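You operate a simulated robot arm through the tools that you are given. There is no shell and no other tool.

You run a simulated two-armed robot. Do the job below in one go: nothing can be reset, and whatever is moved stays where it is left.

Task
Rinse the grapes in the sieve with the tap on spray.
Fine: spray button first; sieve back; tap off; plain jet again at the end; spill nothing. What is to be rubbed or washed off counts as gone when no trace of it is left.

It is judged by the outcome, as a careful person would: the job done as asked, and still so three seconds after it is handed in. It fails if anything else is knocked over, pushed out of place, dropped, spilled or broken.

Robot
Two 7-joint arms with fingered hands on one trunk that stands fixed in place. Base frame: the origin is at the foot of the trunk, x ahead of it, y to its left, z up. Readings come in m, rad, newtons and seconds.
The left shoulder is at [0.03, 0.136, 1.205], the right one opposite. Payload 5 kg a hand.
The tool frame of a hand sits at the grasp point between the pads (the TCP): z along the fingers, y along the line on which they close. The tips reach 0.042 m beyond it. The gripper opens to 0.208 m. The gripper's body begins 0.119 m behind the TCP. The gripper is a hand of 4 fingers: y runs from the thumb to the fingers, the wrist lies at [0, 0, -0.332] in the tool frame, and closing takes about 1.5 s.
Orientation is that of the tool frame in the base frame, as a unit quaternion [x, y, z, w]. With the fingers straight down and closing along the base's y, the tool's x points along the base's -x, its y along +y and its z along -z.

Tools
- The arms move only by the tool apply_moves. It takes "left_deltas", "right_deltas" or both (then of equal length, played together; a hand with none holds still); each is a list of rows, each a list of 6 numbers: the shift along the tool's x, y, z in cm, then the turn, a rotation vector about the tool's x, y, z in rad. In form: [[dx, dy, dz, rx, ry, rz], ...]. A call has 1 to 20 rows; each row shifts and turns the commanded pose from where the row before left it, along the tool's axes as they then stand. "left_gripper" and "right_gripper" are, for a hand that has rows, the finger opening in cm, from 0 to 20.8, set as the call begins (left out, the last holds). Rows are played at 5 a second. More than 0.05 m and 0.15 rad between two rows, or a gripper value outside its range, and nothing of the call is played. Where a pose cannot be reached the arm comes as near as it can. A force on the tool above 90 N (or 10 N above the force at the start of the call, whichever is more), or a blocked arm, ends the call early, and 0.2 s more pass. The fingers move at their own pace (about 0.072 m/s each) and stop on an object; they squeeze with about 31 N. The grip force told is the motor's: it shows also when the fingers shut on nothing. Time passes only in rows, and 0.2 s behind the last, so rows that do not move let the fingers close. The reply holds the time, the measured pose of the TCP, the force on the tool along the base axes, the opening and the grip force, in the units named above and with some noise, with the torque about the TCP (base axes, N m) and any sound that the robot's microphone picked up.
- Cameras (640 x 400 px; columns grow to the right, rows downward): "scene" is now at [0.0415, 0.0289, 1.9253]; the picture's right is [0.39, -0.92, 0.00], its down [-0.72, -0.31, -0.62] and it looks along [0.57, 0.24, -0.79] (base axes); focal length 347 px, centre (320, 200). "left" rides on the left gripper at [-0.101, 0, -0.145] in its tool frame; the picture's right is [-0.01, -1.00, 0.00], its down [0.82, 0.00, -0.57] and it looks along [0.57, 0.00, 0.82] (tool axes); focal length 261 px, centre (320, 200). "right" rides on the right gripper at [0.101, 0, -0.145] in its tool frame; the picture's right is [0.00, 1.00, 0.00], its down [-0.82, 0.00, -0.57] and it looks along [-0.57, 0.00, 0.82] (tool axes); focal length 261 px, centre (320, 200). There is no depth. A picture from a camera that has moved, and an enlarged one, comes with that camera's place and axes in the base frame and with its lens.
- get_image(camera): a new picture of that camera. No time passes.
- move_column(by): slides the trunk up (or, below 0, down) by that many m; the arms and the scene camera ride with it, the base frame stays. It gives what a move gives, with no picture.
- hand_shape(shape, hand): the hand has 4 fingers and takes this shape, open, in about a second: jaw (thumb against the fingers, like two jaws); tri (thumb and two fingers); tip (a fingertip pinch); poke (one finger out to press); point (the index stretched); flat (the hand flat); cup (the hand cupped); fist (a fist). The gripper value then closes the fingers along that shape, each until it touches; the sizes above hold for jaw. It gives what a move gives, with no picture.
- turn_head(pan, tilt): turns the head with the scene camera to pan (to the left, within 2.496 rad either way) and tilt (down, from -0.506 to 1.204), counted from straight ahead of the robot. It gives what a move gives.
- close_up(camera, box): a new picture of the part [left, top, right, bottom] of that camera's present view, enlarged. No time passes.
- close_job(): hands the job in; it is judged then, once.

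Places have to be worked out from the pictures, the camera data and where the tool is seen. Open the grippers and draw the arms clear of the work before you hand the job in, unless the task says otherwise.

The tools are called after "Call:" as name(argument=value, ...) on one line, values as JSON. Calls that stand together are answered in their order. apply_moves: Moves the arms, as the interface text tells. Its arguments: {"type":"object","properties":{"left_deltas":{"type":"array","items":{"type":"array","items":{"type":"number"}}},"left_gripper":{"type":"number"},"right_deltas":{"type":"array","items":{"type":"array","items":{"type":"number"}}},"right_gripper":{"type":"number"}},"required":[]} The other tools are called the same way: move_column (by) slides the trunk up or down; hand_shape (shape, hand) gives the hand a shape; turn_head (pan, tilt) turns the head that bears the scene camera; get_image (camera) takes a picture; close_up (camera, box) takes an enlarged picture of a part of a camera's view; close_job () hands the job in.

At the start:

```text
clock: 0.0
left_tool_pos: [0.5037, 0.4148, 1.3633]
left_orientation: [0.0, 1.0, -0.001, 0.001]
left_force: [0.4, -0.5, 0.4]
left_ft_torque: [0.01, 0.0, 0.0]
left_finger_gap: 0.208
left_grasp_force: 0.1
left_shape: jaw
right_tool_pos: [0.6454, -0.0887, 1.3731]
right_orientation: [0.0, 1.0, 0.0, 0.001]
right_force: [-0.4, 0.1, -0.3]
right_ft_torque: [-0.01, 0.0, 0.01]
right_finger_gap: 0.2079
right_grasp_force: 0.0
right_shape: jaw
trunk travel left (down, up): [-0.225, 0.265]
head pan, tilt: [0.405, 0.908]
```

scene: 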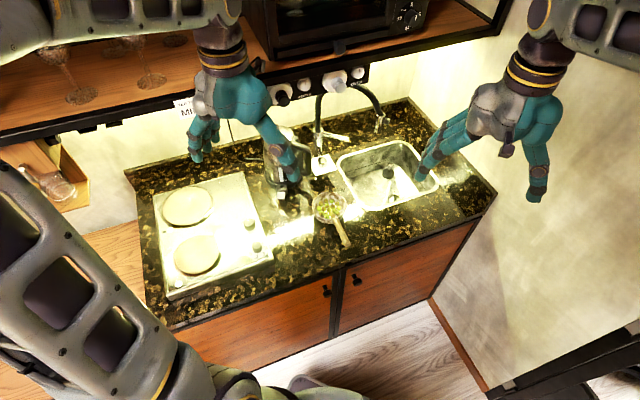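
right: 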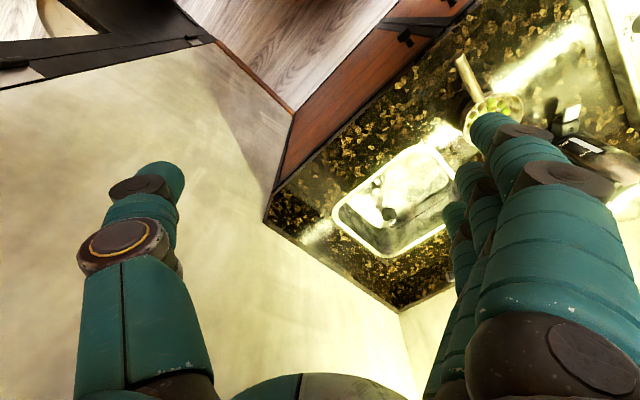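
left: 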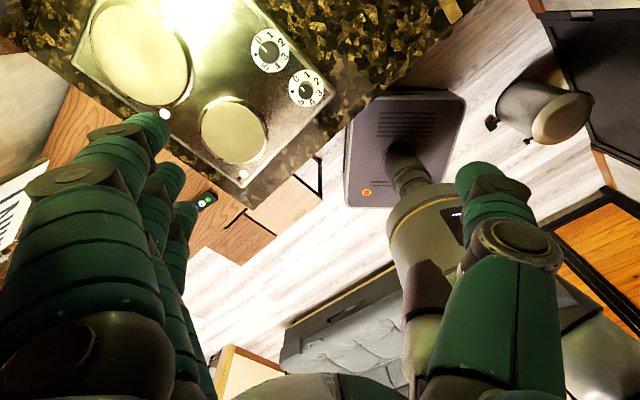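

I see a small kitchen: sink at the right, sieve with grapes left of the sink near the front, tap behind. I'll take enlarged pictures to study the tap and the sieve.

Call:
close_up(camera="scene", box=[240, 60, 460, 260])

Call:
close_up(camera="scene", box=[260, 70, 400, 160])

Call:
close_up(camera="scene", box=[280, 150, 400, 260])

```text
2.00 times, centred on (350, 160) of scene
camera zoom: at [0.0415, 0.0289, 1.9253], right [0.39, -0.92, 0.0], down [-0.72, -0.31, -0.62], along [0.57, 0.24, -0.79], focal length 694 px, centre (260, 280)
```

zoom: 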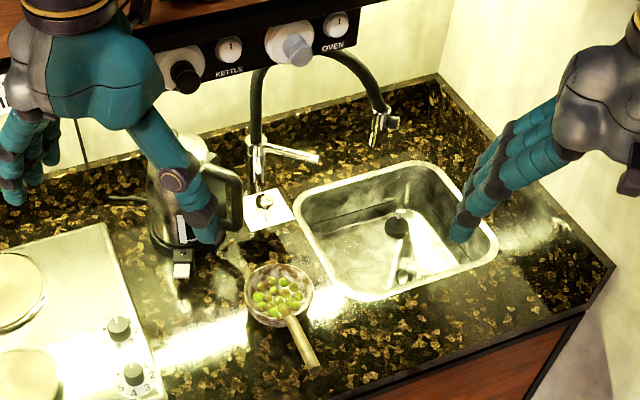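

```text
4.44 times, centred on (330, 115) of scene
camera zoom: at [0.0415, 0.0289, 1.9253], right [0.39, -0.92, 0.0], down [-0.72, -0.31, -0.62], along [0.57, 0.24, -0.79], focal length 1542 px, centre (276, 578)
```

zoom: 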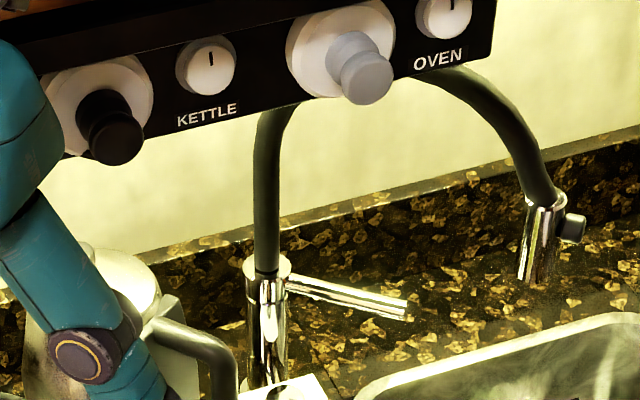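

```text
3.64 times, centred on (340, 205) of scene
camera zoom: at [0.0415, 0.0289, 1.9253], right [0.39, -0.92, 0.0], down [-0.72, -0.31, -0.62], along [0.57, 0.24, -0.79], focal length 1262 px, centre (247, 182)
```

zoom: 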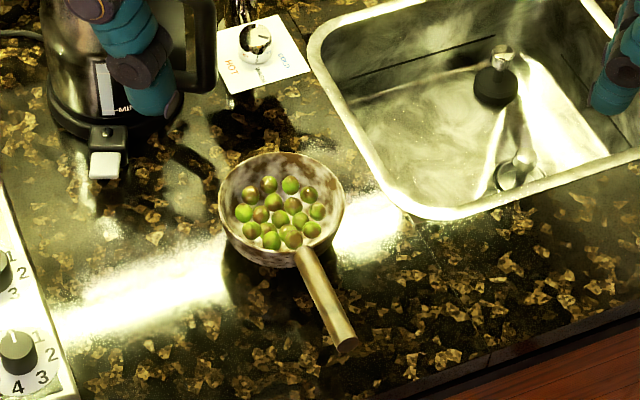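

The sink seems turned about 45° to me, sieve at about (0.70, 0.27), handle pointing to the robot. I look closer at the spray head, the lever, the card and the sink inside.

Call:
close_up(camera="scene", box=[305, 100, 355, 180])

Call:
close_up(camera="scene", box=[360, 90, 410, 140])

Call:
close_up(camera="scene", box=[335, 130, 445, 215])

Call:
close_up(camera="scene", box=[300, 180, 360, 260])

Call:
close_up(camera="right", box=[300, 0, 640, 300])

```text
5.00 times, centred on (330, 140) of scene
camera zoom: at [0.0415, 0.0289, 1.9253], right [0.39, -0.92, 0.0], down [-0.72, -0.31, -0.62], along [0.57, 0.24, -0.79], focal length 1735 px, centre (270, 500)
```

zoom: 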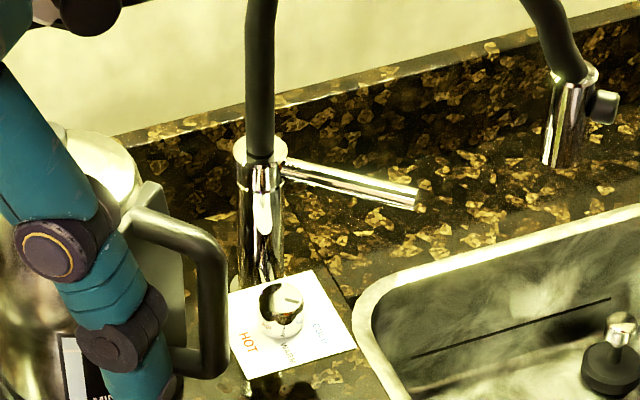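

```text
8.00 times, centred on (385, 115) of scene
camera zoom: at [0.0415, 0.0289, 1.9253], right [0.39, -0.92, 0.0], down [-0.72, -0.31, -0.62], along [0.57, 0.24, -0.79], focal length 2776 px, centre (-200, 880)
```

zoom: 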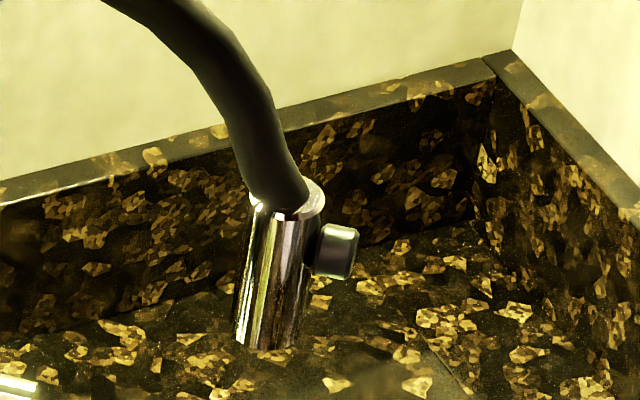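

```text
4.71 times, centred on (390, 172) of scene
camera zoom: at [0.0415, 0.0289, 1.9253], right [0.39, -0.92, 0.0], down [-0.72, -0.31, -0.62], along [0.57, 0.24, -0.79], focal length 1633 px, centre (-9, 329)
```

zoom: 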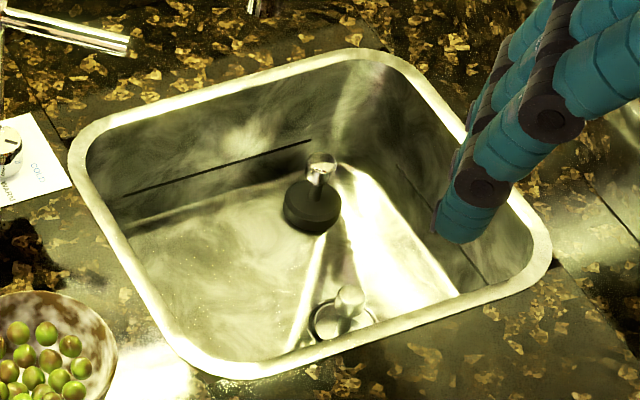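

```text
5.00 times, centred on (330, 220) of scene
camera zoom: at [0.0415, 0.0289, 1.9253], right [0.39, -0.92, 0.0], down [-0.72, -0.31, -0.62], along [0.57, 0.24, -0.79], focal length 1735 px, centre (270, 100)
```

zoom: 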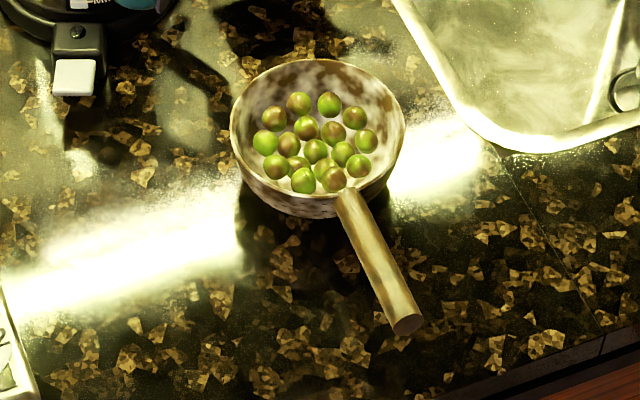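

```text
1.33 times, centred on (470, 150) of right
camera zoom: at [0.5432, -0.0876, 1.5176], right [0.0, 1.0, 0.0], down [0.82, 0.0, 0.57], along [0.57, 0.0, -0.82], focal length 348 px, centre (120, 267)
```

zoom: 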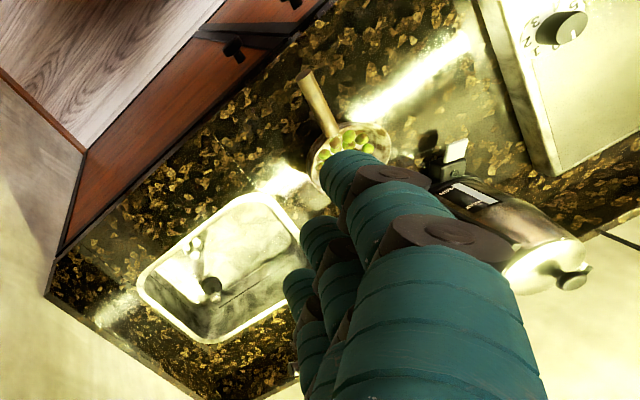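

A temperature knob stands on a card (HOT … COLD) by the tap; the lever is on the column and the spray button on the right of the hanging head. I'll move both hands aside for unobstructed views.

Call:
apply_moves(left_deltas=[[0, 4, 0, 0, 0, 0], [0, 4, 0, 0, 0, 0], [0, 4, 0, 0, 0, 0], [0, 4, 0, 0, 0, 0], [0, 0, 0, 0, 0, 0]], right_deltas=[[3, -4, 0, 0, 0, 0], [3, -4, 0, 0, 0, 0], [3, -4, 0, 0, 0, 0], [3, -4, 0, 0, 0, 0], [0, 0, 0, 0, 0, 0]])

Call:
get_image(camera="scene")

Call:
get_image(camera="right")

Call:
close_up(camera="scene", box=[300, 140, 345, 180])

Call:
close_up(camera="scene", box=[360, 140, 430, 210])

```text
clock: 0.6
left_tool_pos: [0.4916, 0.4557, 1.3712]
left_orientation: [0.008, 1.0, -0.011, -0.008]
left_force: [-67.3, -82.1, 35.7]
left_ft_torque: [7.07, -5.11, 1.89]
left_finger_gap: 0.208
left_grasp_force: 0.1
left_shape: jaw
right_tool_pos: [0.5873, -0.1613, 1.3769]
right_orientation: [-0.001, 1.0, 0.003, 0.002]
right_force: [1.3, 3.5, -0.8]
right_ft_torque: [-0.45, 0.19, -0.01]
right_finger_gap: 0.208
right_grasp_force: 0.1
right_shape: jaw
trunk travel left (down, up): [-0.225, 0.265]
head pan, tilt: [0.405, 0.908]
stopped in row 2 (left hand): the force on the tool passed its limit at 105 N (the readings are from after the stop); the commanded pose is now the measured one
```

```text
taken
camera scene: at [0.0307, 0.0175, 1.9262], right [0.39, -0.92, 0.0], down [-0.72, -0.31, -0.62], along [0.57, 0.25, -0.78], focal length 347 px, centre (320, 200)
```

scene: 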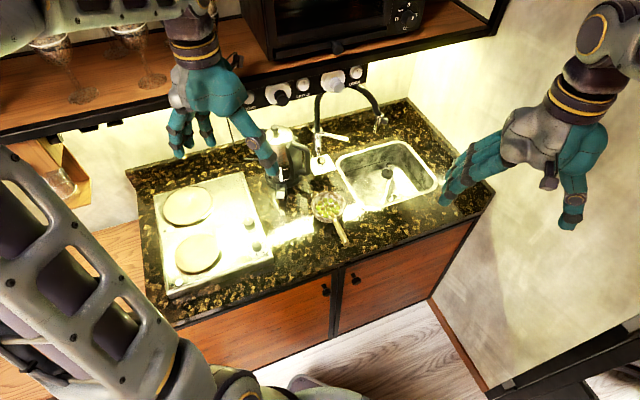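

```text
taken
camera right: at [0.4853, -0.1607, 1.5212], right [0.0, 1.0, 0.01], down [0.82, -0.01, 0.58], along [0.58, 0.0, -0.82], focal length 261 px, centre (320, 200)
```

right: 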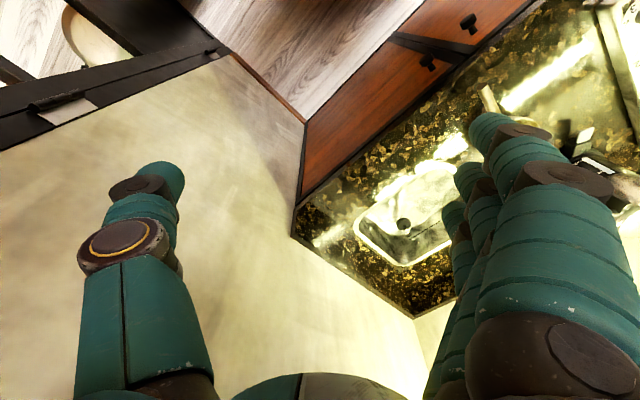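

```text
10.00 times, centred on (322, 160) of scene
camera zoom: at [0.0307, 0.0175, 1.9262], right [0.39, -0.92, 0.0], down [-0.72, -0.31, -0.62], along [0.57, 0.25, -0.78], focal length 3469 px, centre (295, 600)
```

zoom: 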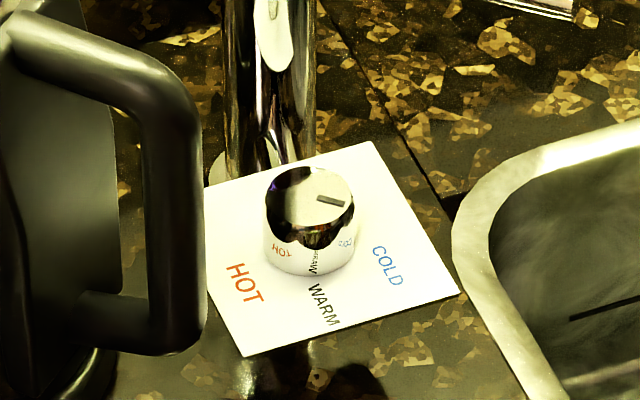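

```text
5.71 times, centred on (395, 175) of scene
camera zoom: at [0.0307, 0.0175, 1.9262], right [0.39, -0.92, 0.0], down [-0.72, -0.31, -0.62], along [0.57, 0.25, -0.78], focal length 1982 px, centre (-109, 343)
```

zoom: 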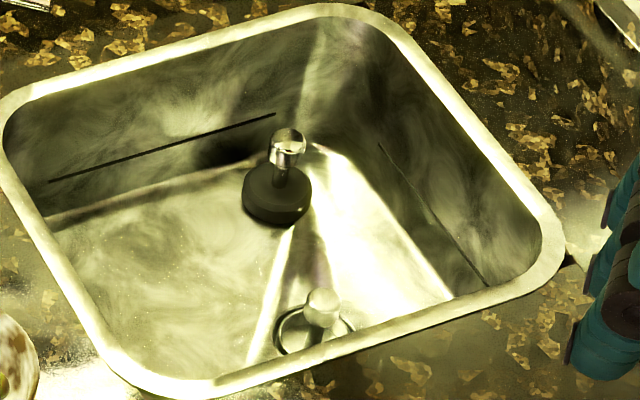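

The left hand touched the shelf; I back it off away from it (−x, −y). The knob points at COLD. I'll then look into the sink in more detail.

Call:
apply_moves(left_deltas=[[2, -3, 0, 0, 0, 0], [2, -3, 0, 0, 0, 0], [2, -2, 0, 0, 0, 0], [0, 0, 0, 0, 0, 0]], right_deltas=[[0, -3, 0, 0, 0, 0], [0, -3, 0, 0, 0, 0], [0, -3, 0, 0, 0, 0], [0, 0, 0, 0, 0, 0]])

Call:
close_up(camera="scene", box=[375, 160, 405, 210])

Call:
get_image(camera="scene")

Call:
get_image(camera="left")

```text
clock: 1.6
left_tool_pos: [0.4432, 0.3975, 1.3633]
left_orientation: [0.005, 1.0, -0.008, -0.006]
left_force: [1.0, 1.3, -0.6]
left_ft_torque: [-0.15, 0.07, 0.01]
left_finger_gap: 0.2078
left_grasp_force: 0.0
left_shape: jaw
right_tool_pos: [0.5942, -0.2436, 1.3753]
right_orientation: [0.0, 1.0, -0.002, 0.0]
right_force: [1.3, 1.4, 0.0]
right_ft_torque: [-0.17, 0.07, -0.01]
right_finger_gap: 0.2077
right_grasp_force: 0.0
right_shape: jaw
trunk travel left (down, up): [-0.225, 0.265]
head pan, tilt: [0.405, 0.908]
```

```text
8.00 times, centred on (390, 185) of scene
camera zoom: at [0.0431, 0.0321, 1.9251], right [0.39, -0.92, 0.0], down [-0.73, -0.31, -0.61], along [0.56, 0.24, -0.79], focal length 2776 px, centre (-240, 320)
```

zoom: 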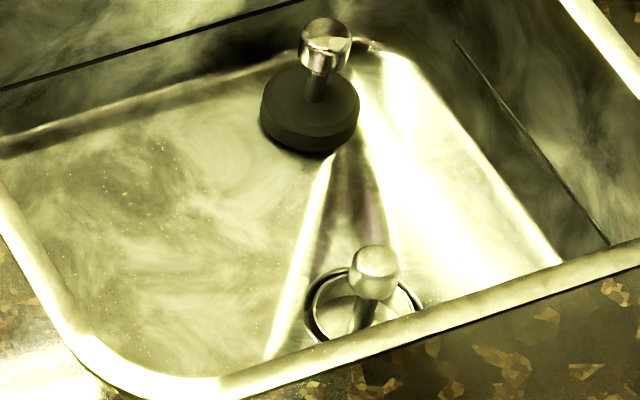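

```text
taken
camera scene: at [0.0431, 0.0321, 1.9251], right [0.39, -0.92, 0.0], down [-0.73, -0.31, -0.61], along [0.56, 0.24, -0.79], focal length 347 px, centre (320, 200)
```

scene: 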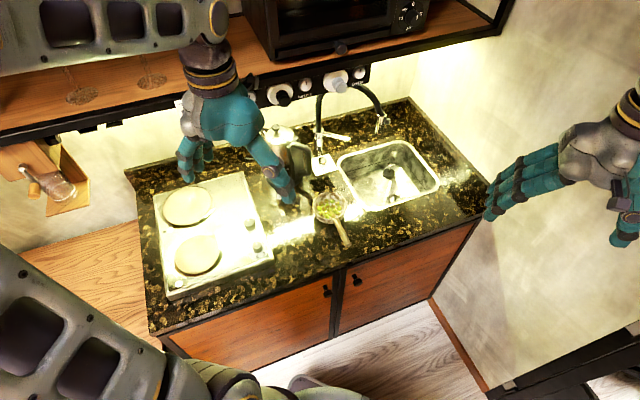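

```text
taken
camera left: at [0.5447, 0.3981, 1.5077], right [-0.01, -1.0, 0.02], down [-0.81, 0.01, 0.58], along [-0.58, -0.01, -0.81], focal length 261 px, centre (320, 200)
```

left: 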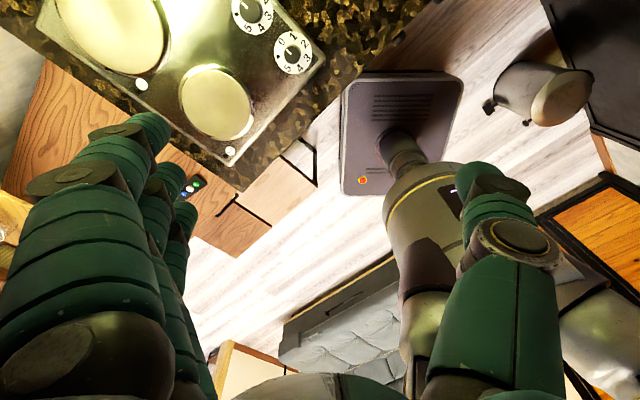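

The black plug lies loose in the sink and the drain has its own chrome lift; I'll leave both. Now I turn the right hand 45° towards the counter so its camera looks along the tap and sieve for triangulation.

Call:
apply_moves(right_deltas=[[0, 4, 0, 0, 0, 0], [0, 4, 0, 0, 0, 0], [0, 4, 0, 0, 0, 0], [0, 4, 0, 0, 0, 0], [0, 4, 0, 0, 0, 0], [0, 2, 0, 0, 0, 0], [0, 0, 0, 0, 0, -0.131], [0, 0, 0, 0, 0, -0.131], [0, 0, 0, 0, 0, -0.131], [0, 0, 0, 0, 0, -0.131], [0, 0, 0, 0, 0, -0.131], [0, 0, 0, 0, 0, -0.131], [0, 0, 0, 0, 0, 0]])

Call:
get_image(camera="right")

Call:
get_image(camera="scene")

```text
clock: 4.4
left_tool_pos: [0.4416, 0.3951, 1.3645]
left_orientation: [0.006, 1.0, -0.008, -0.005]
left_force: [-0.8, 1.4, 0.3]
left_ft_torque: [-0.02, -0.03, -0.01]
left_finger_gap: 0.2081
left_grasp_force: 0.1
left_shape: jaw
right_tool_pos: [0.5958, -0.0256, 1.3745]
right_orientation: [-0.383, 0.924, 0.0, 0.0]
right_force: [0.0, 0.8, 0.1]
right_ft_torque: [0.0, -0.01, 0.01]
right_finger_gap: 0.2082
right_grasp_force: 0.0
right_shape: jaw
trunk travel left (down, up): [-0.225, 0.265]
head pan, tilt: [0.405, 0.908]
```

```text
taken
camera right: at [0.5221, -0.0962, 1.5188], right [-0.7, 0.71, 0.0], down [0.58, 0.58, 0.57], along [0.41, 0.4, -0.82], focal length 261 px, centre (320, 200)
```

right: 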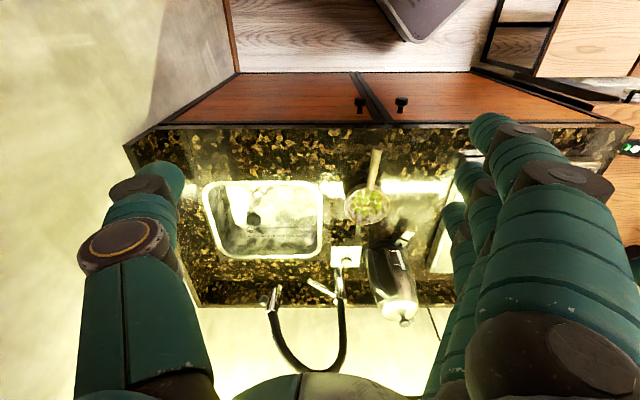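

```text
taken
camera scene: at [0.0414, 0.0291, 1.9253], right [0.39, -0.92, 0.0], down [-0.72, -0.31, -0.62], along [0.57, 0.24, -0.79], focal length 347 px, centre (320, 200)
```

scene: 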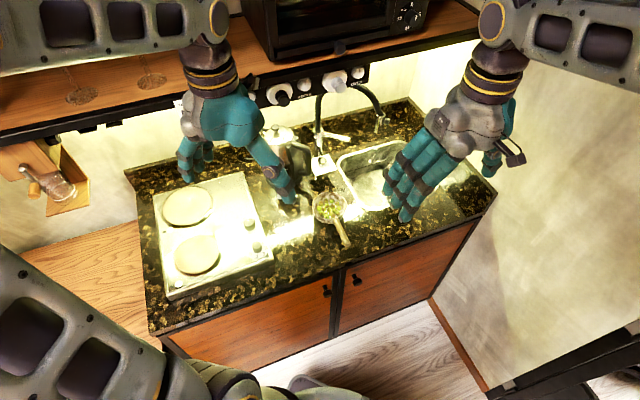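

Excellent view: everything aligned with the kitchen axes. I'll enlarge the tap, sink and sieve in the right camera.

Call:
close_up(camera="right", box=[250, 230, 370, 380])

Call:
close_up(camera="right", box=[190, 140, 430, 300])

Call:
close_up(camera="right", box=[320, 140, 420, 240])

Call:
close_up(camera="right", box=[255, 270, 345, 320])

```text
2.67 times, centred on (310, 305) of right
camera zoom: at [0.5221, -0.0962, 1.5188], right [-0.7, 0.71, 0.0], down [0.58, 0.58, 0.57], along [0.41, 0.4, -0.82], focal length 695 px, centre (347, -80)
```

zoom: 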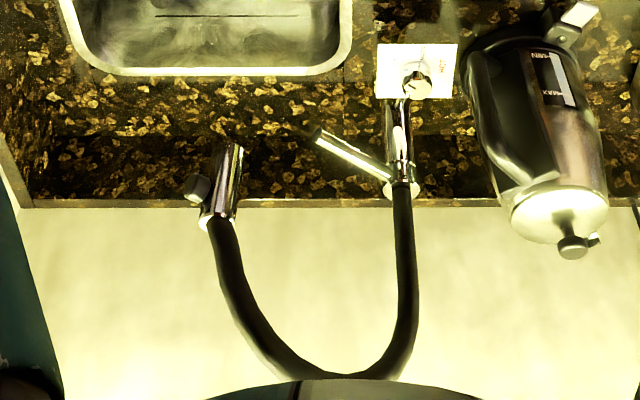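

```text
2.50 times, centred on (310, 220) of right
camera zoom: at [0.5221, -0.0962, 1.5188], right [-0.7, 0.71, 0.0], down [0.58, 0.58, 0.57], along [0.41, 0.4, -0.82], focal length 652 px, centre (345, 150)
```

zoom: 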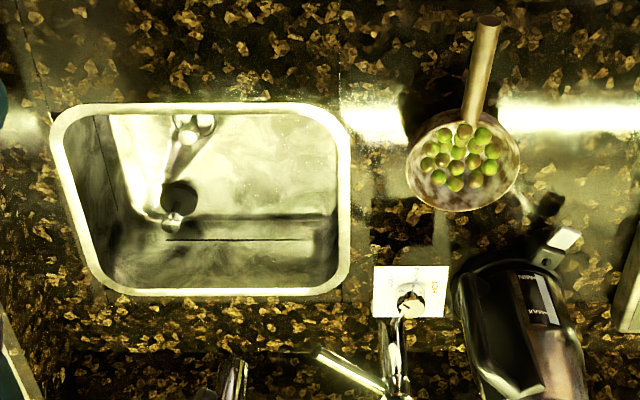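

```text
4.00 times, centred on (370, 190) of right
camera zoom: at [0.5221, -0.0962, 1.5188], right [-0.7, 0.71, 0.0], down [0.58, 0.58, 0.57], along [0.41, 0.4, -0.82], focal length 1043 px, centre (120, 240)
```

zoom: 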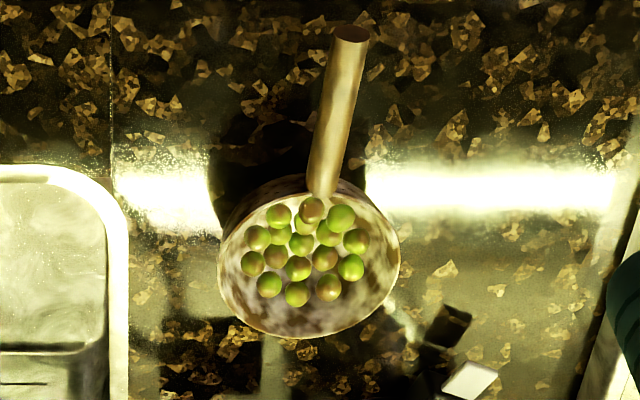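

```text
7.11 times, centred on (300, 295) of right
camera zoom: at [0.5221, -0.0962, 1.5188], right [-0.7, 0.71, 0.0], down [0.58, 0.58, 0.57], along [0.41, 0.4, -0.82], focal length 1854 px, centre (462, -476)
```

zoom: 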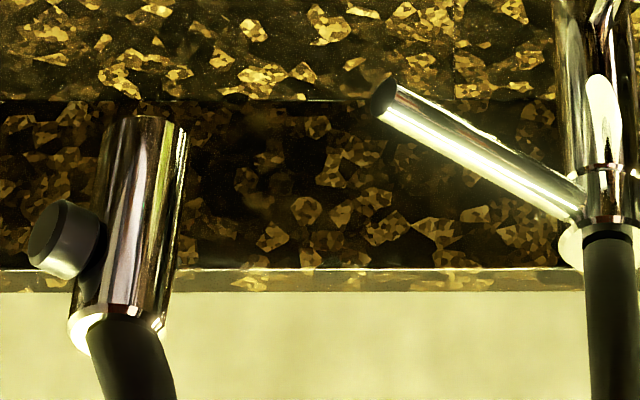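

Triangulated (kitchen axes a=right, b=back): spray head vertical at about (0.986, 0.21), mouth z≈1.10, button facing −Y at (≈0.985, 0.18, 1.165); lever tip (0.969, 0.308, 1.05). Sieve handle runs from b=0.66 to 0.55 at z≈0.955. I shape the right hand to poke and see where its finger is.

Call:
hand_shape(hand="right", shape="poke")

Call:
get_image(camera="right")

Call:
close_up(camera="scene", box=[340, 50, 560, 240])

```text
clock: 5.3
left_tool_pos: [0.4416, 0.3944, 1.3647]
left_orientation: [0.005, 1.0, -0.008, -0.005]
left_force: [-0.3, -0.5, -0.3]
left_ft_torque: [0.02, -0.01, 0.02]
left_finger_gap: 0.208
left_grasp_force: 0.0
left_shape: jaw
right_tool_pos: [0.5951, -0.0259, 1.3747]
right_orientation: [-0.383, 0.924, -0.001, 0.0]
right_force: [-0.3, 0.2, 0.6]
right_ft_torque: [-0.02, 0.01, -0.01]
right_finger_gap: 0.0
right_grasp_force: 0.1
right_shape: poke
trunk travel left (down, up): [-0.225, 0.265]
head pan, tilt: [0.405, 0.908]
```

```text
taken
camera right: at [0.5221, -0.0962, 1.5189], right [-0.7, 0.71, 0.0], down [0.58, 0.58, 0.57], along [0.41, 0.4, -0.82], focal length 261 px, centre (320, 200)
```

right: 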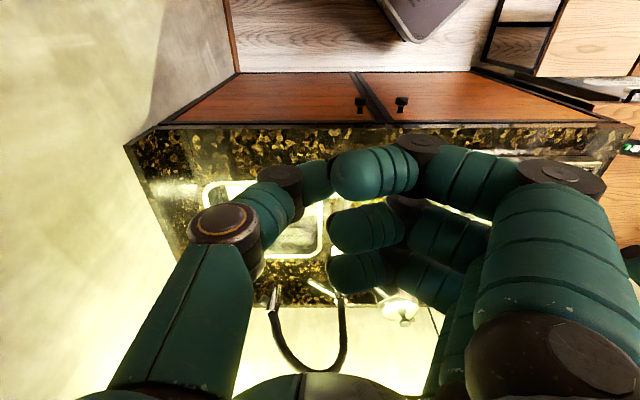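

```text
2.11 times, centred on (450, 145) of scene
camera zoom: at [0.0415, 0.0289, 1.9253], right [0.39, -0.92, 0.0], down [-0.72, -0.31, -0.62], along [0.57, 0.24, -0.79], focal length 730 px, centre (46, 316)
```

zoom: 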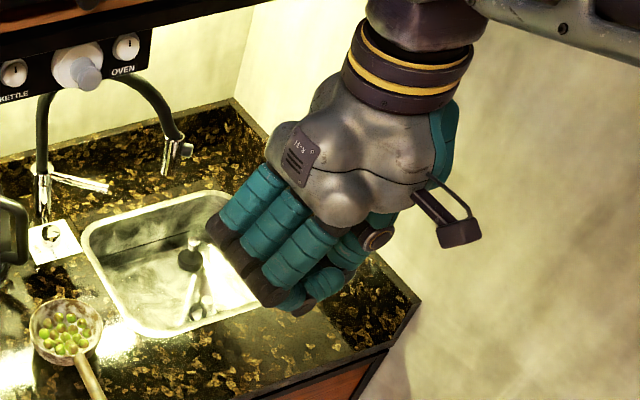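

The poke shape looks still curled; I let a moment pass with the hand opened along its shape and look again.

Call:
apply_moves(right_deltas=[[0, 0, 0, 0, 0, 0], [0, 0, 0, 0, 0, 0], [0, 0, 0, 0, 0, 0], [0, 0, 0, 0, 0, 0], [0, 0, 0, 0, 0, 0]])

Call:
get_image(camera="right")

Call:
close_up(camera="scene", box=[340, 50, 560, 240])

```text
clock: 6.5
left_tool_pos: [0.4418, 0.3937, 1.3653]
left_orientation: [0.006, 1.0, -0.008, -0.005]
left_force: [-0.6, 0.4, 0.3]
left_ft_torque: [-0.01, 0.02, -0.02]
left_finger_gap: 0.2082
left_grasp_force: 0.0
left_shape: jaw
right_tool_pos: [0.5952, -0.0252, 1.3734]
right_orientation: [-0.383, 0.924, 0.0, 0.0]
right_force: [0.1, -0.2, -0.3]
right_ft_torque: [0.0, 0.01, 0.01]
right_finger_gap: 0.0
right_grasp_force: 0.0
right_shape: poke
trunk travel left (down, up): [-0.225, 0.265]
head pan, tilt: [0.405, 0.908]
```

```text
taken
camera right: at [0.522, -0.0962, 1.5189], right [-0.7, 0.71, 0.0], down [0.58, 0.58, 0.57], along [0.41, 0.4, -0.82], focal length 261 px, centre (320, 200)
```

right: 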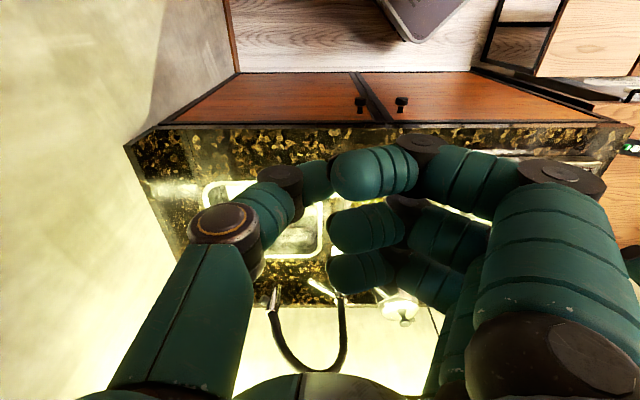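

```text
2.11 times, centred on (450, 145) of scene
camera zoom: at [0.0415, 0.0289, 1.9253], right [0.39, -0.92, 0.0], down [-0.72, -0.31, -0.62], along [0.57, 0.24, -0.79], focal length 730 px, centre (46, 316)
```

zoom: 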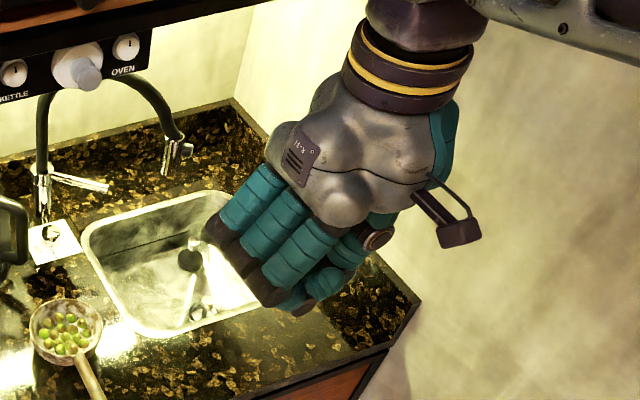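

Poke keeps the fingers bent here. I try the "point" shape with the index stretched.

Call:
hand_shape(hand="right", shape="point")

Call:
get_image(camera="right")

Call:
close_up(camera="scene", box=[340, 50, 560, 240])

```text
clock: 7.4
left_tool_pos: [0.4427, 0.3948, 1.3652]
left_orientation: [0.006, 1.0, -0.008, -0.005]
left_force: [0.5, -0.7, 0.1]
left_ft_torque: [0.0, 0.0, 0.0]
left_finger_gap: 0.2082
left_grasp_force: 0.0
left_shape: jaw
right_tool_pos: [0.5953, -0.0264, 1.3746]
right_orientation: [-0.383, 0.924, 0.0, -0.001]
right_force: [0.3, 0.5, -0.3]
right_ft_torque: [-0.02, 0.0, 0.01]
right_finger_gap: 0.2019
right_grasp_force: 0.0
right_shape: point
trunk travel left (down, up): [-0.225, 0.265]
head pan, tilt: [0.405, 0.908]
```

```text
taken
camera right: at [0.5221, -0.0963, 1.5189], right [-0.7, 0.71, 0.0], down [0.58, 0.58, 0.57], along [0.41, 0.4, -0.82], focal length 261 px, centre (320, 200)
```

right: 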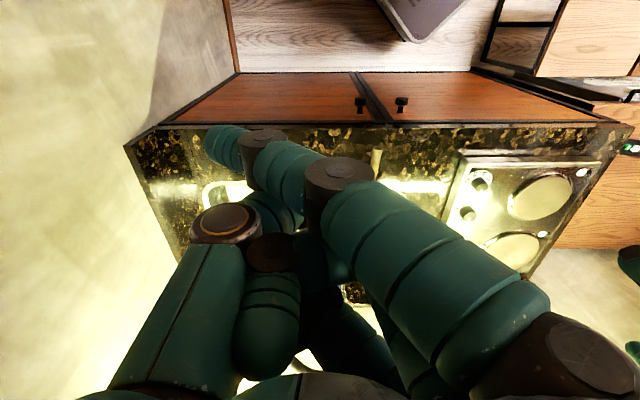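

```text
2.11 times, centred on (450, 145) of scene
camera zoom: at [0.0416, 0.0288, 1.9253], right [0.39, -0.92, 0.0], down [-0.72, -0.31, -0.62], along [0.57, 0.24, -0.79], focal length 730 px, centre (46, 316)
```

zoom: 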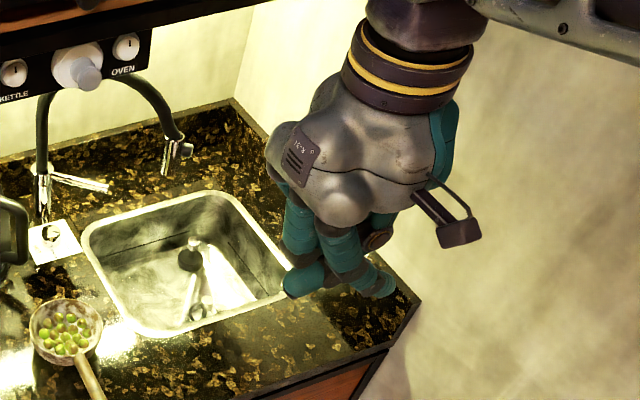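

The point shape bends across; instead I'll use the jaw shape and squeeze head and button between thumb and fingers. I return to jaw, turn yaw back to 0, and pitch the hand forward to a pre-pose in front of the spray head, while pulling the left hand back a bit.

Call:
hand_shape(hand="right", shape="jaw")

Call:
apply_moves(left_deltas=[[2, 0, 0, 0, 0, 0], [2, 0, 0, 0, 0, 0], [2, 0, 0, 0, 0, 0], [2, 0, 0, 0, 0, 0], [0, 0, 0, 0, 0, 0], [0, 0, 0, 0, 0, 0]], right_deltas=[[0, 0, 0, 0, 0, 0.131], [0, 0, 0, 0, 0, 0.131], [0, 0, 0, 0, 0, 0.131], [0, 0, 0, 0, 0, 0.131], [0, 0, 0, 0, 0, 0.131], [0, 0, 0, 0, 0, 0.131]], right_gripper=12)

Call:
apply_moves(right_deltas=[[-2.05, 2.26, 2.1, 0, -0.122, 0], [-1.78, 2.26, 2.33, 0, -0.122, 0], [-1.48, 2.26, 2.53, 0, -0.122, 0], [-1.16, 2.26, 2.69, 0, -0.122, 0], [-0.83, 2.26, 2.82, 0, -0.122, 0], [-0.48, 2.26, 2.9, 0, -0.122, 0], [-0.12, 2.26, 2.93, 0, -0.122, 0], [0.24, 2.26, 2.93, 0, -0.122, 0], [0.59, 2.26, 2.87, 0, -0.122, 0], [0.94, 2.26, 2.78, 0, -0.122, 0], [0, 0, 0, 0, 0, 0], [0, 0, 0, 0, 0, 0]])

Call:
get_image(camera="right")

Call:
get_image(camera="scene")

```text
clock: 8.3
left_tool_pos: [0.4421, 0.3938, 1.3659]
left_orientation: [0.006, 1.0, -0.007, -0.005]
left_force: [0.6, 0.6, 0.0]
left_ft_torque: [0.05, 0.02, 0.05]
left_finger_gap: 0.208
left_grasp_force: 0.1
left_shape: jaw
right_tool_pos: [0.5951, -0.0259, 1.374]
right_orientation: [-0.382, 0.924, 0.0, 0.0]
right_force: [0.4, -0.6, -0.2]
right_ft_torque: [-0.01, 0.01, -0.01]
right_finger_gap: 0.2079
right_grasp_force: 0.0
right_shape: jaw
trunk travel left (down, up): [-0.225, 0.265]
head pan, tilt: [0.405, 0.908]
```

```text
clock: 9.7
left_tool_pos: [0.3593, 0.395, 1.3674]
left_orientation: [0.005, 1.0, -0.008, -0.005]
left_force: [-0.8, -0.1, -0.3]
left_ft_torque: [-0.04, -0.05, 0.03]
left_finger_gap: 0.2079
left_grasp_force: 0.0
left_shape: jaw
right_tool_pos: [0.5949, -0.0257, 1.374]
right_orientation: [0.001, 1.0, 0.0, -0.001]
right_force: [-0.8, 0.1, 0.3]
right_ft_torque: [0.01, -0.04, 0.0]
right_finger_gap: 0.1209
right_grasp_force: 0.1
right_shape: jaw
trunk travel left (down, up): [-0.225, 0.265]
head pan, tilt: [0.405, 0.908]
```

```text
clock: 12.3
left_tool_pos: [0.362, 0.3953, 1.3669]
left_orientation: [0.004, 1.0, -0.008, -0.005]
left_force: [0.8, 0.4, -0.3]
left_ft_torque: [-0.08, 0.09, -0.01]
left_finger_gap: 0.2079
left_grasp_force: 0.1
left_shape: jaw
right_tool_pos: [0.7988, 0.2011, 1.1624]
right_orientation: [0.0, 0.819, 0.0, 0.573]
right_force: [1.0, 0.5, 0.0]
right_ft_torque: [-0.02, -0.05, -0.07]
right_finger_gap: 0.1208
right_grasp_force: 0.0
right_shape: jaw
trunk travel left (down, up): [-0.225, 0.265]
head pan, tilt: [0.405, 0.908]
```

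```text
taken
camera right: at [0.6264, 0.2026, 1.1167], right [0.0, 1.0, 0.0], down [-0.25, 0.0, 0.97], along [0.97, 0.0, 0.25], focal length 261 px, centre (320, 200)
```

right: 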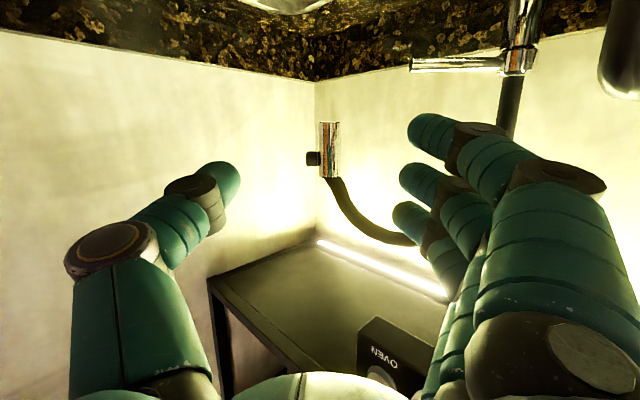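

```text
taken
camera scene: at [0.0425, 0.0301, 1.9252], right [0.39, -0.92, 0.0], down [-0.72, -0.31, -0.61], along [0.57, 0.24, -0.79], focal length 347 px, centre (320, 200)
```

scene: 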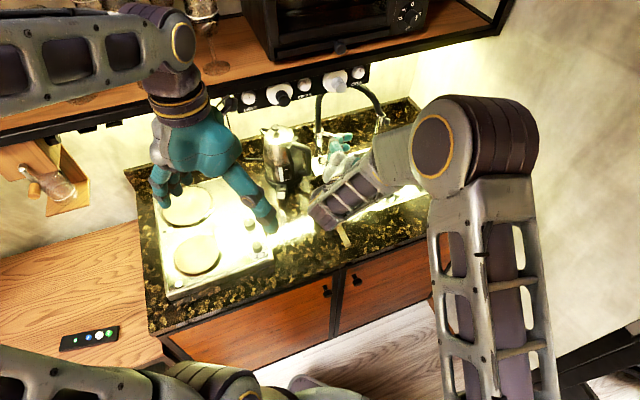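

The head and its button are seen clearly (upside-down view): button facing −Y, centre about z 1.15, face y≈0.183. I advance most of the way with the hand open 12 cm around the head and check.

Call:
apply_moves(right_deltas=[[-0.87, 0.05, 2.98, 0, 0, 0], [-0.87, 0.05, 2.98, 0, 0, 0], [-0.87, 0.05, 2.98, 0, 0, 0], [-0.87, 0.05, 2.98, 0, 0, 0], [0, 0, 0, 0, 0, 0]])

Call:
get_image(camera="right")

Call:
close_up(camera="scene", box=[290, 70, 450, 180])

```text
clock: 13.5
left_tool_pos: [0.3595, 0.3958, 1.3682]
left_orientation: [0.005, 1.0, -0.007, -0.006]
left_force: [-0.5, 0.0, 0.7]
left_ft_torque: [-0.02, -0.08, 0.0]
left_finger_gap: 0.2079
left_grasp_force: 0.1
left_shape: jaw
right_tool_pos: [0.9232, 0.2011, 1.1588]
right_orientation: [0.002, 0.819, -0.001, 0.573]
right_force: [-0.1, -0.9, 0.2]
right_ft_torque: [0.01, -0.01, 0.02]
right_finger_gap: 0.1207
right_grasp_force: 0.1
right_shape: jaw
trunk travel left (down, up): [-0.225, 0.265]
head pan, tilt: [0.405, 0.908]
```

```text
taken
camera right: at [0.7507, 0.2032, 1.1135], right [0.0, 1.0, 0.0], down [-0.26, 0.0, 0.97], along [0.97, 0.0, 0.26], focal length 261 px, centre (320, 200)
```

right: 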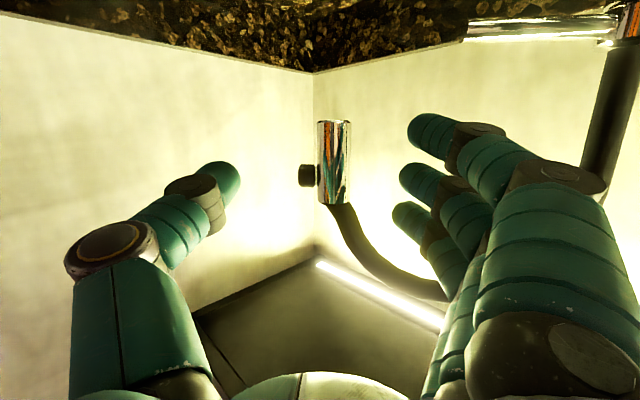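

```text
3.64 times, centred on (370, 125) of scene
camera zoom: at [0.04, 0.0289, 1.9253], right [0.39, -0.92, 0.0], down [-0.72, -0.31, -0.62], along [0.57, 0.24, -0.79], focal length 1262 px, centre (138, 473)
```

zoom: 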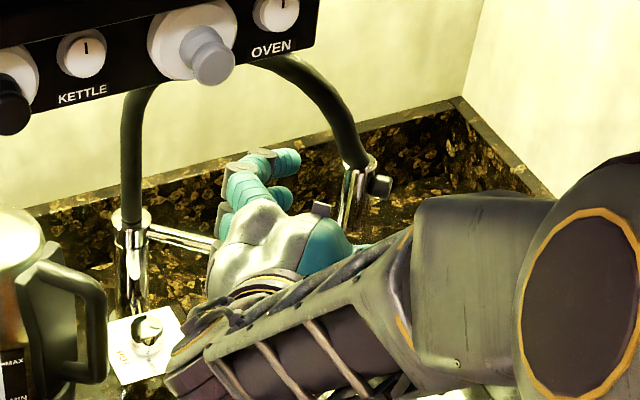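

Centred well; head axis y≈0.215, button face y≈0.184, z≈1.153. I go the last 5 cm and then close slowly to press the button with the thumb.

Call:
apply_moves(right_deltas=[[-0.47, 0.17, 1.68, 0, 0, 0], [-0.47, 0.17, 1.68, 0, 0, 0], [-0.47, 0.17, 1.68, 0, 0, 0], [0, 0, 0, 0, 0, 0]])

Call:
apply_moves(right_deltas=[[0, 0, 0, 0, 0, 0], [0, 0, 0, 0, 0, 0], [0, 0, 0, 0, 0, 0], [0, 0, 0, 0, 0, 0]], right_gripper=5.5)

Call:
get_image(camera="right")

```text
clock: 14.5
left_tool_pos: [0.3615, 0.3952, 1.3671]
left_orientation: [0.005, 1.0, -0.008, -0.006]
left_force: [0.0, -0.7, 0.4]
left_ft_torque: [0.01, -0.06, 0.03]
left_finger_gap: 0.208
left_grasp_force: 0.0
left_shape: jaw
right_tool_pos: [0.9773, 0.207, 1.1532]
right_orientation: [0.001, 0.82, 0.0, 0.572]
right_force: [-0.2, -0.5, 1.4]
right_ft_torque: [0.01, 0.05, -0.01]
right_finger_gap: 0.1207
right_grasp_force: 0.0
right_shape: jaw
trunk travel left (down, up): [-0.225, 0.265]
head pan, tilt: [0.405, 0.908]
```

```text
clock: 15.5
left_tool_pos: [0.3609, 0.3955, 1.367]
left_orientation: [0.006, 1.0, -0.008, -0.006]
left_force: [0.4, 0.4, 0.1]
left_ft_torque: [-0.02, 0.02, 0.02]
left_finger_gap: 0.2076
left_grasp_force: 0.1
left_shape: jaw
right_tool_pos: [0.9771, 0.2059, 1.1523]
right_orientation: [0.001, 0.82, -0.001, 0.573]
right_force: [0.0, -0.4, -0.1]
right_ft_torque: [0.01, 0.01, -0.01]
right_finger_gap: 0.0556
right_grasp_force: 0.2
right_shape: jaw
trunk travel left (down, up): [-0.225, 0.265]
head pan, tilt: [0.405, 0.908]
```

```text
taken
camera right: at [0.8053, 0.2072, 1.1075], right [0.0, 1.0, 0.0], down [-0.25, 0.0, 0.97], along [0.97, 0.0, 0.25], focal length 261 px, centre (320, 200)
```

right: 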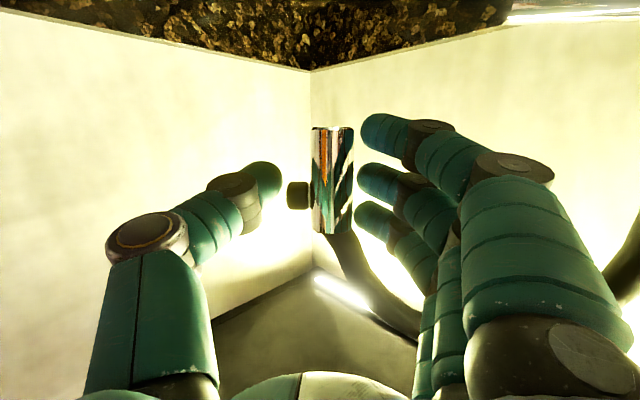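

Thumb is next to the button and fingers next to the head's other side. I close further in small steps.

Call:
apply_moves(right_deltas=[[0, 0, 0, 0, 0, 0], [0, 0, 0, 0, 0, 0], [0, 0, 0, 0, 0, 0]], right_gripper=4.5)

Call:
apply_moves(right_deltas=[[0, 0, 0, 0, 0, 0], [0, 0, 0, 0, 0, 0], [0, 0, 0, 0, 0, 0]], right_gripper=3.8)

Call:
get_image(camera="right")

```text
clock: 16.3
left_tool_pos: [0.3607, 0.3957, 1.3665]
left_orientation: [0.006, 1.0, -0.008, -0.006]
left_force: [-0.4, 0.2, -0.1]
left_ft_torque: [0.01, 0.02, 0.0]
left_finger_gap: 0.2078
left_grasp_force: 0.1
left_shape: jaw
right_tool_pos: [0.9768, 0.2058, 1.1517]
right_orientation: [0.002, 0.82, -0.001, 0.573]
right_force: [-0.5, 1.0, 0.8]
right_ft_torque: [0.01, 0.01, 0.01]
right_finger_gap: 0.0459
right_grasp_force: 0.1
right_shape: jaw
trunk travel left (down, up): [-0.225, 0.265]
head pan, tilt: [0.405, 0.908]
```

```text
clock: 17.1
left_tool_pos: [0.3605, 0.3951, 1.3661]
left_orientation: [0.005, 1.0, -0.008, -0.006]
left_force: [0.4, 0.0, -0.7]
left_ft_torque: [0.02, -0.02, 0.0]
left_finger_gap: 0.2081
left_grasp_force: 0.0
left_shape: jaw
right_tool_pos: [0.9775, 0.208, 1.1521]
right_orientation: [0.0, 0.82, 0.0, 0.573]
right_force: [0.0, 7.6, -1.3]
right_ft_torque: [0.24, 0.16, 0.12]
right_finger_gap: 0.0304
right_grasp_force: 30.7
right_shape: jaw
trunk travel left (down, up): [-0.225, 0.265]
head pan, tilt: [0.405, 0.908]
```

```text
taken
camera right: at [0.8048, 0.2089, 1.1072], right [0.0, 1.0, 0.0], down [-0.25, 0.0, 0.97], along [0.97, 0.0, 0.25], focal length 261 px, centre (320, 200)
```

right: 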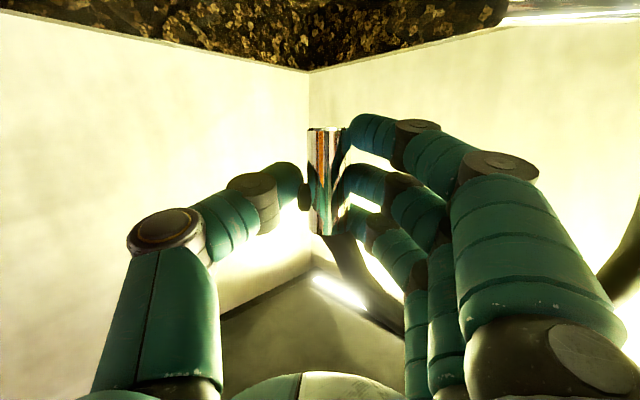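

The fingers close with 30 N at 3.0 cm, so the button has gone in. I open and see how the button stands.

Call:
apply_moves(right_deltas=[[0, 0, 0, 0, 0, 0], [0, 0, 0, 0, 0, 0], [0, 0, 0, 0, 0, 0], [0, 0, 0, 0, 0, 0], [0, 0, 0, 0, 0, 0]], right_gripper=9)

Call:
close_up(camera="right", box=[240, 100, 400, 260])

Call:
close_up(camera="scene", box=[360, 90, 410, 140])

```text
clock: 18.3
left_tool_pos: [0.3616, 0.3943, 1.3668]
left_orientation: [0.005, 1.0, -0.008, -0.005]
left_force: [0.0, -0.2, -0.2]
left_ft_torque: [-0.01, 0.03, -0.02]
left_finger_gap: 0.2078
left_grasp_force: 0.1
left_shape: jaw
right_tool_pos: [0.9776, 0.2063, 1.1542]
right_orientation: [0.001, 0.819, -0.001, 0.574]
right_force: [0.4, 0.8, 0.2]
right_ft_torque: [-0.03, -0.03, 0.02]
right_finger_gap: 0.0892
right_grasp_force: 0.1
right_shape: jaw
trunk travel left (down, up): [-0.225, 0.265]
head pan, tilt: [0.405, 0.908]
```

```text
2.50 times, centred on (320, 180) of right
camera zoom: at [0.8054, 0.2073, 1.1074], right [0.0, 1.0, 0.0], down [-0.25, 0.0, 0.97], along [0.97, 0.0, 0.25], focal length 652 px, centre (320, 250)
```

zoom: 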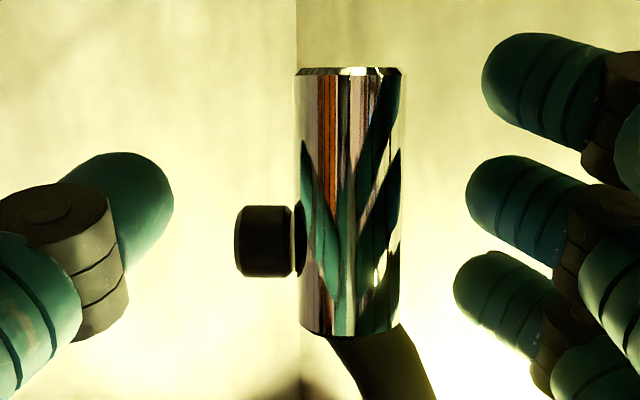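

```text
8.00 times, centred on (385, 115) of scene
camera zoom: at [0.0416, 0.0291, 1.9253], right [0.39, -0.92, 0.0], down [-0.72, -0.31, -0.62], along [0.57, 0.24, -0.79], focal length 2776 px, centre (-200, 880)
```

zoom: 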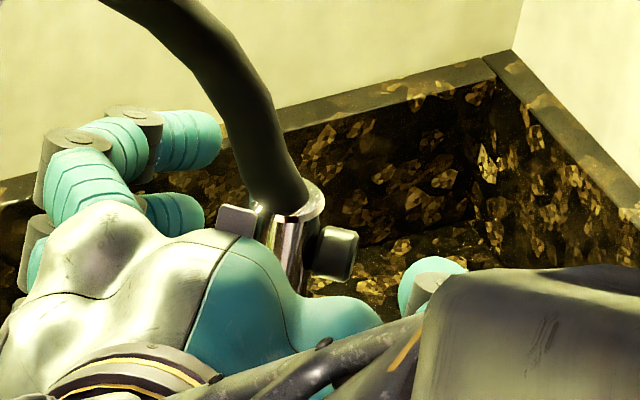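

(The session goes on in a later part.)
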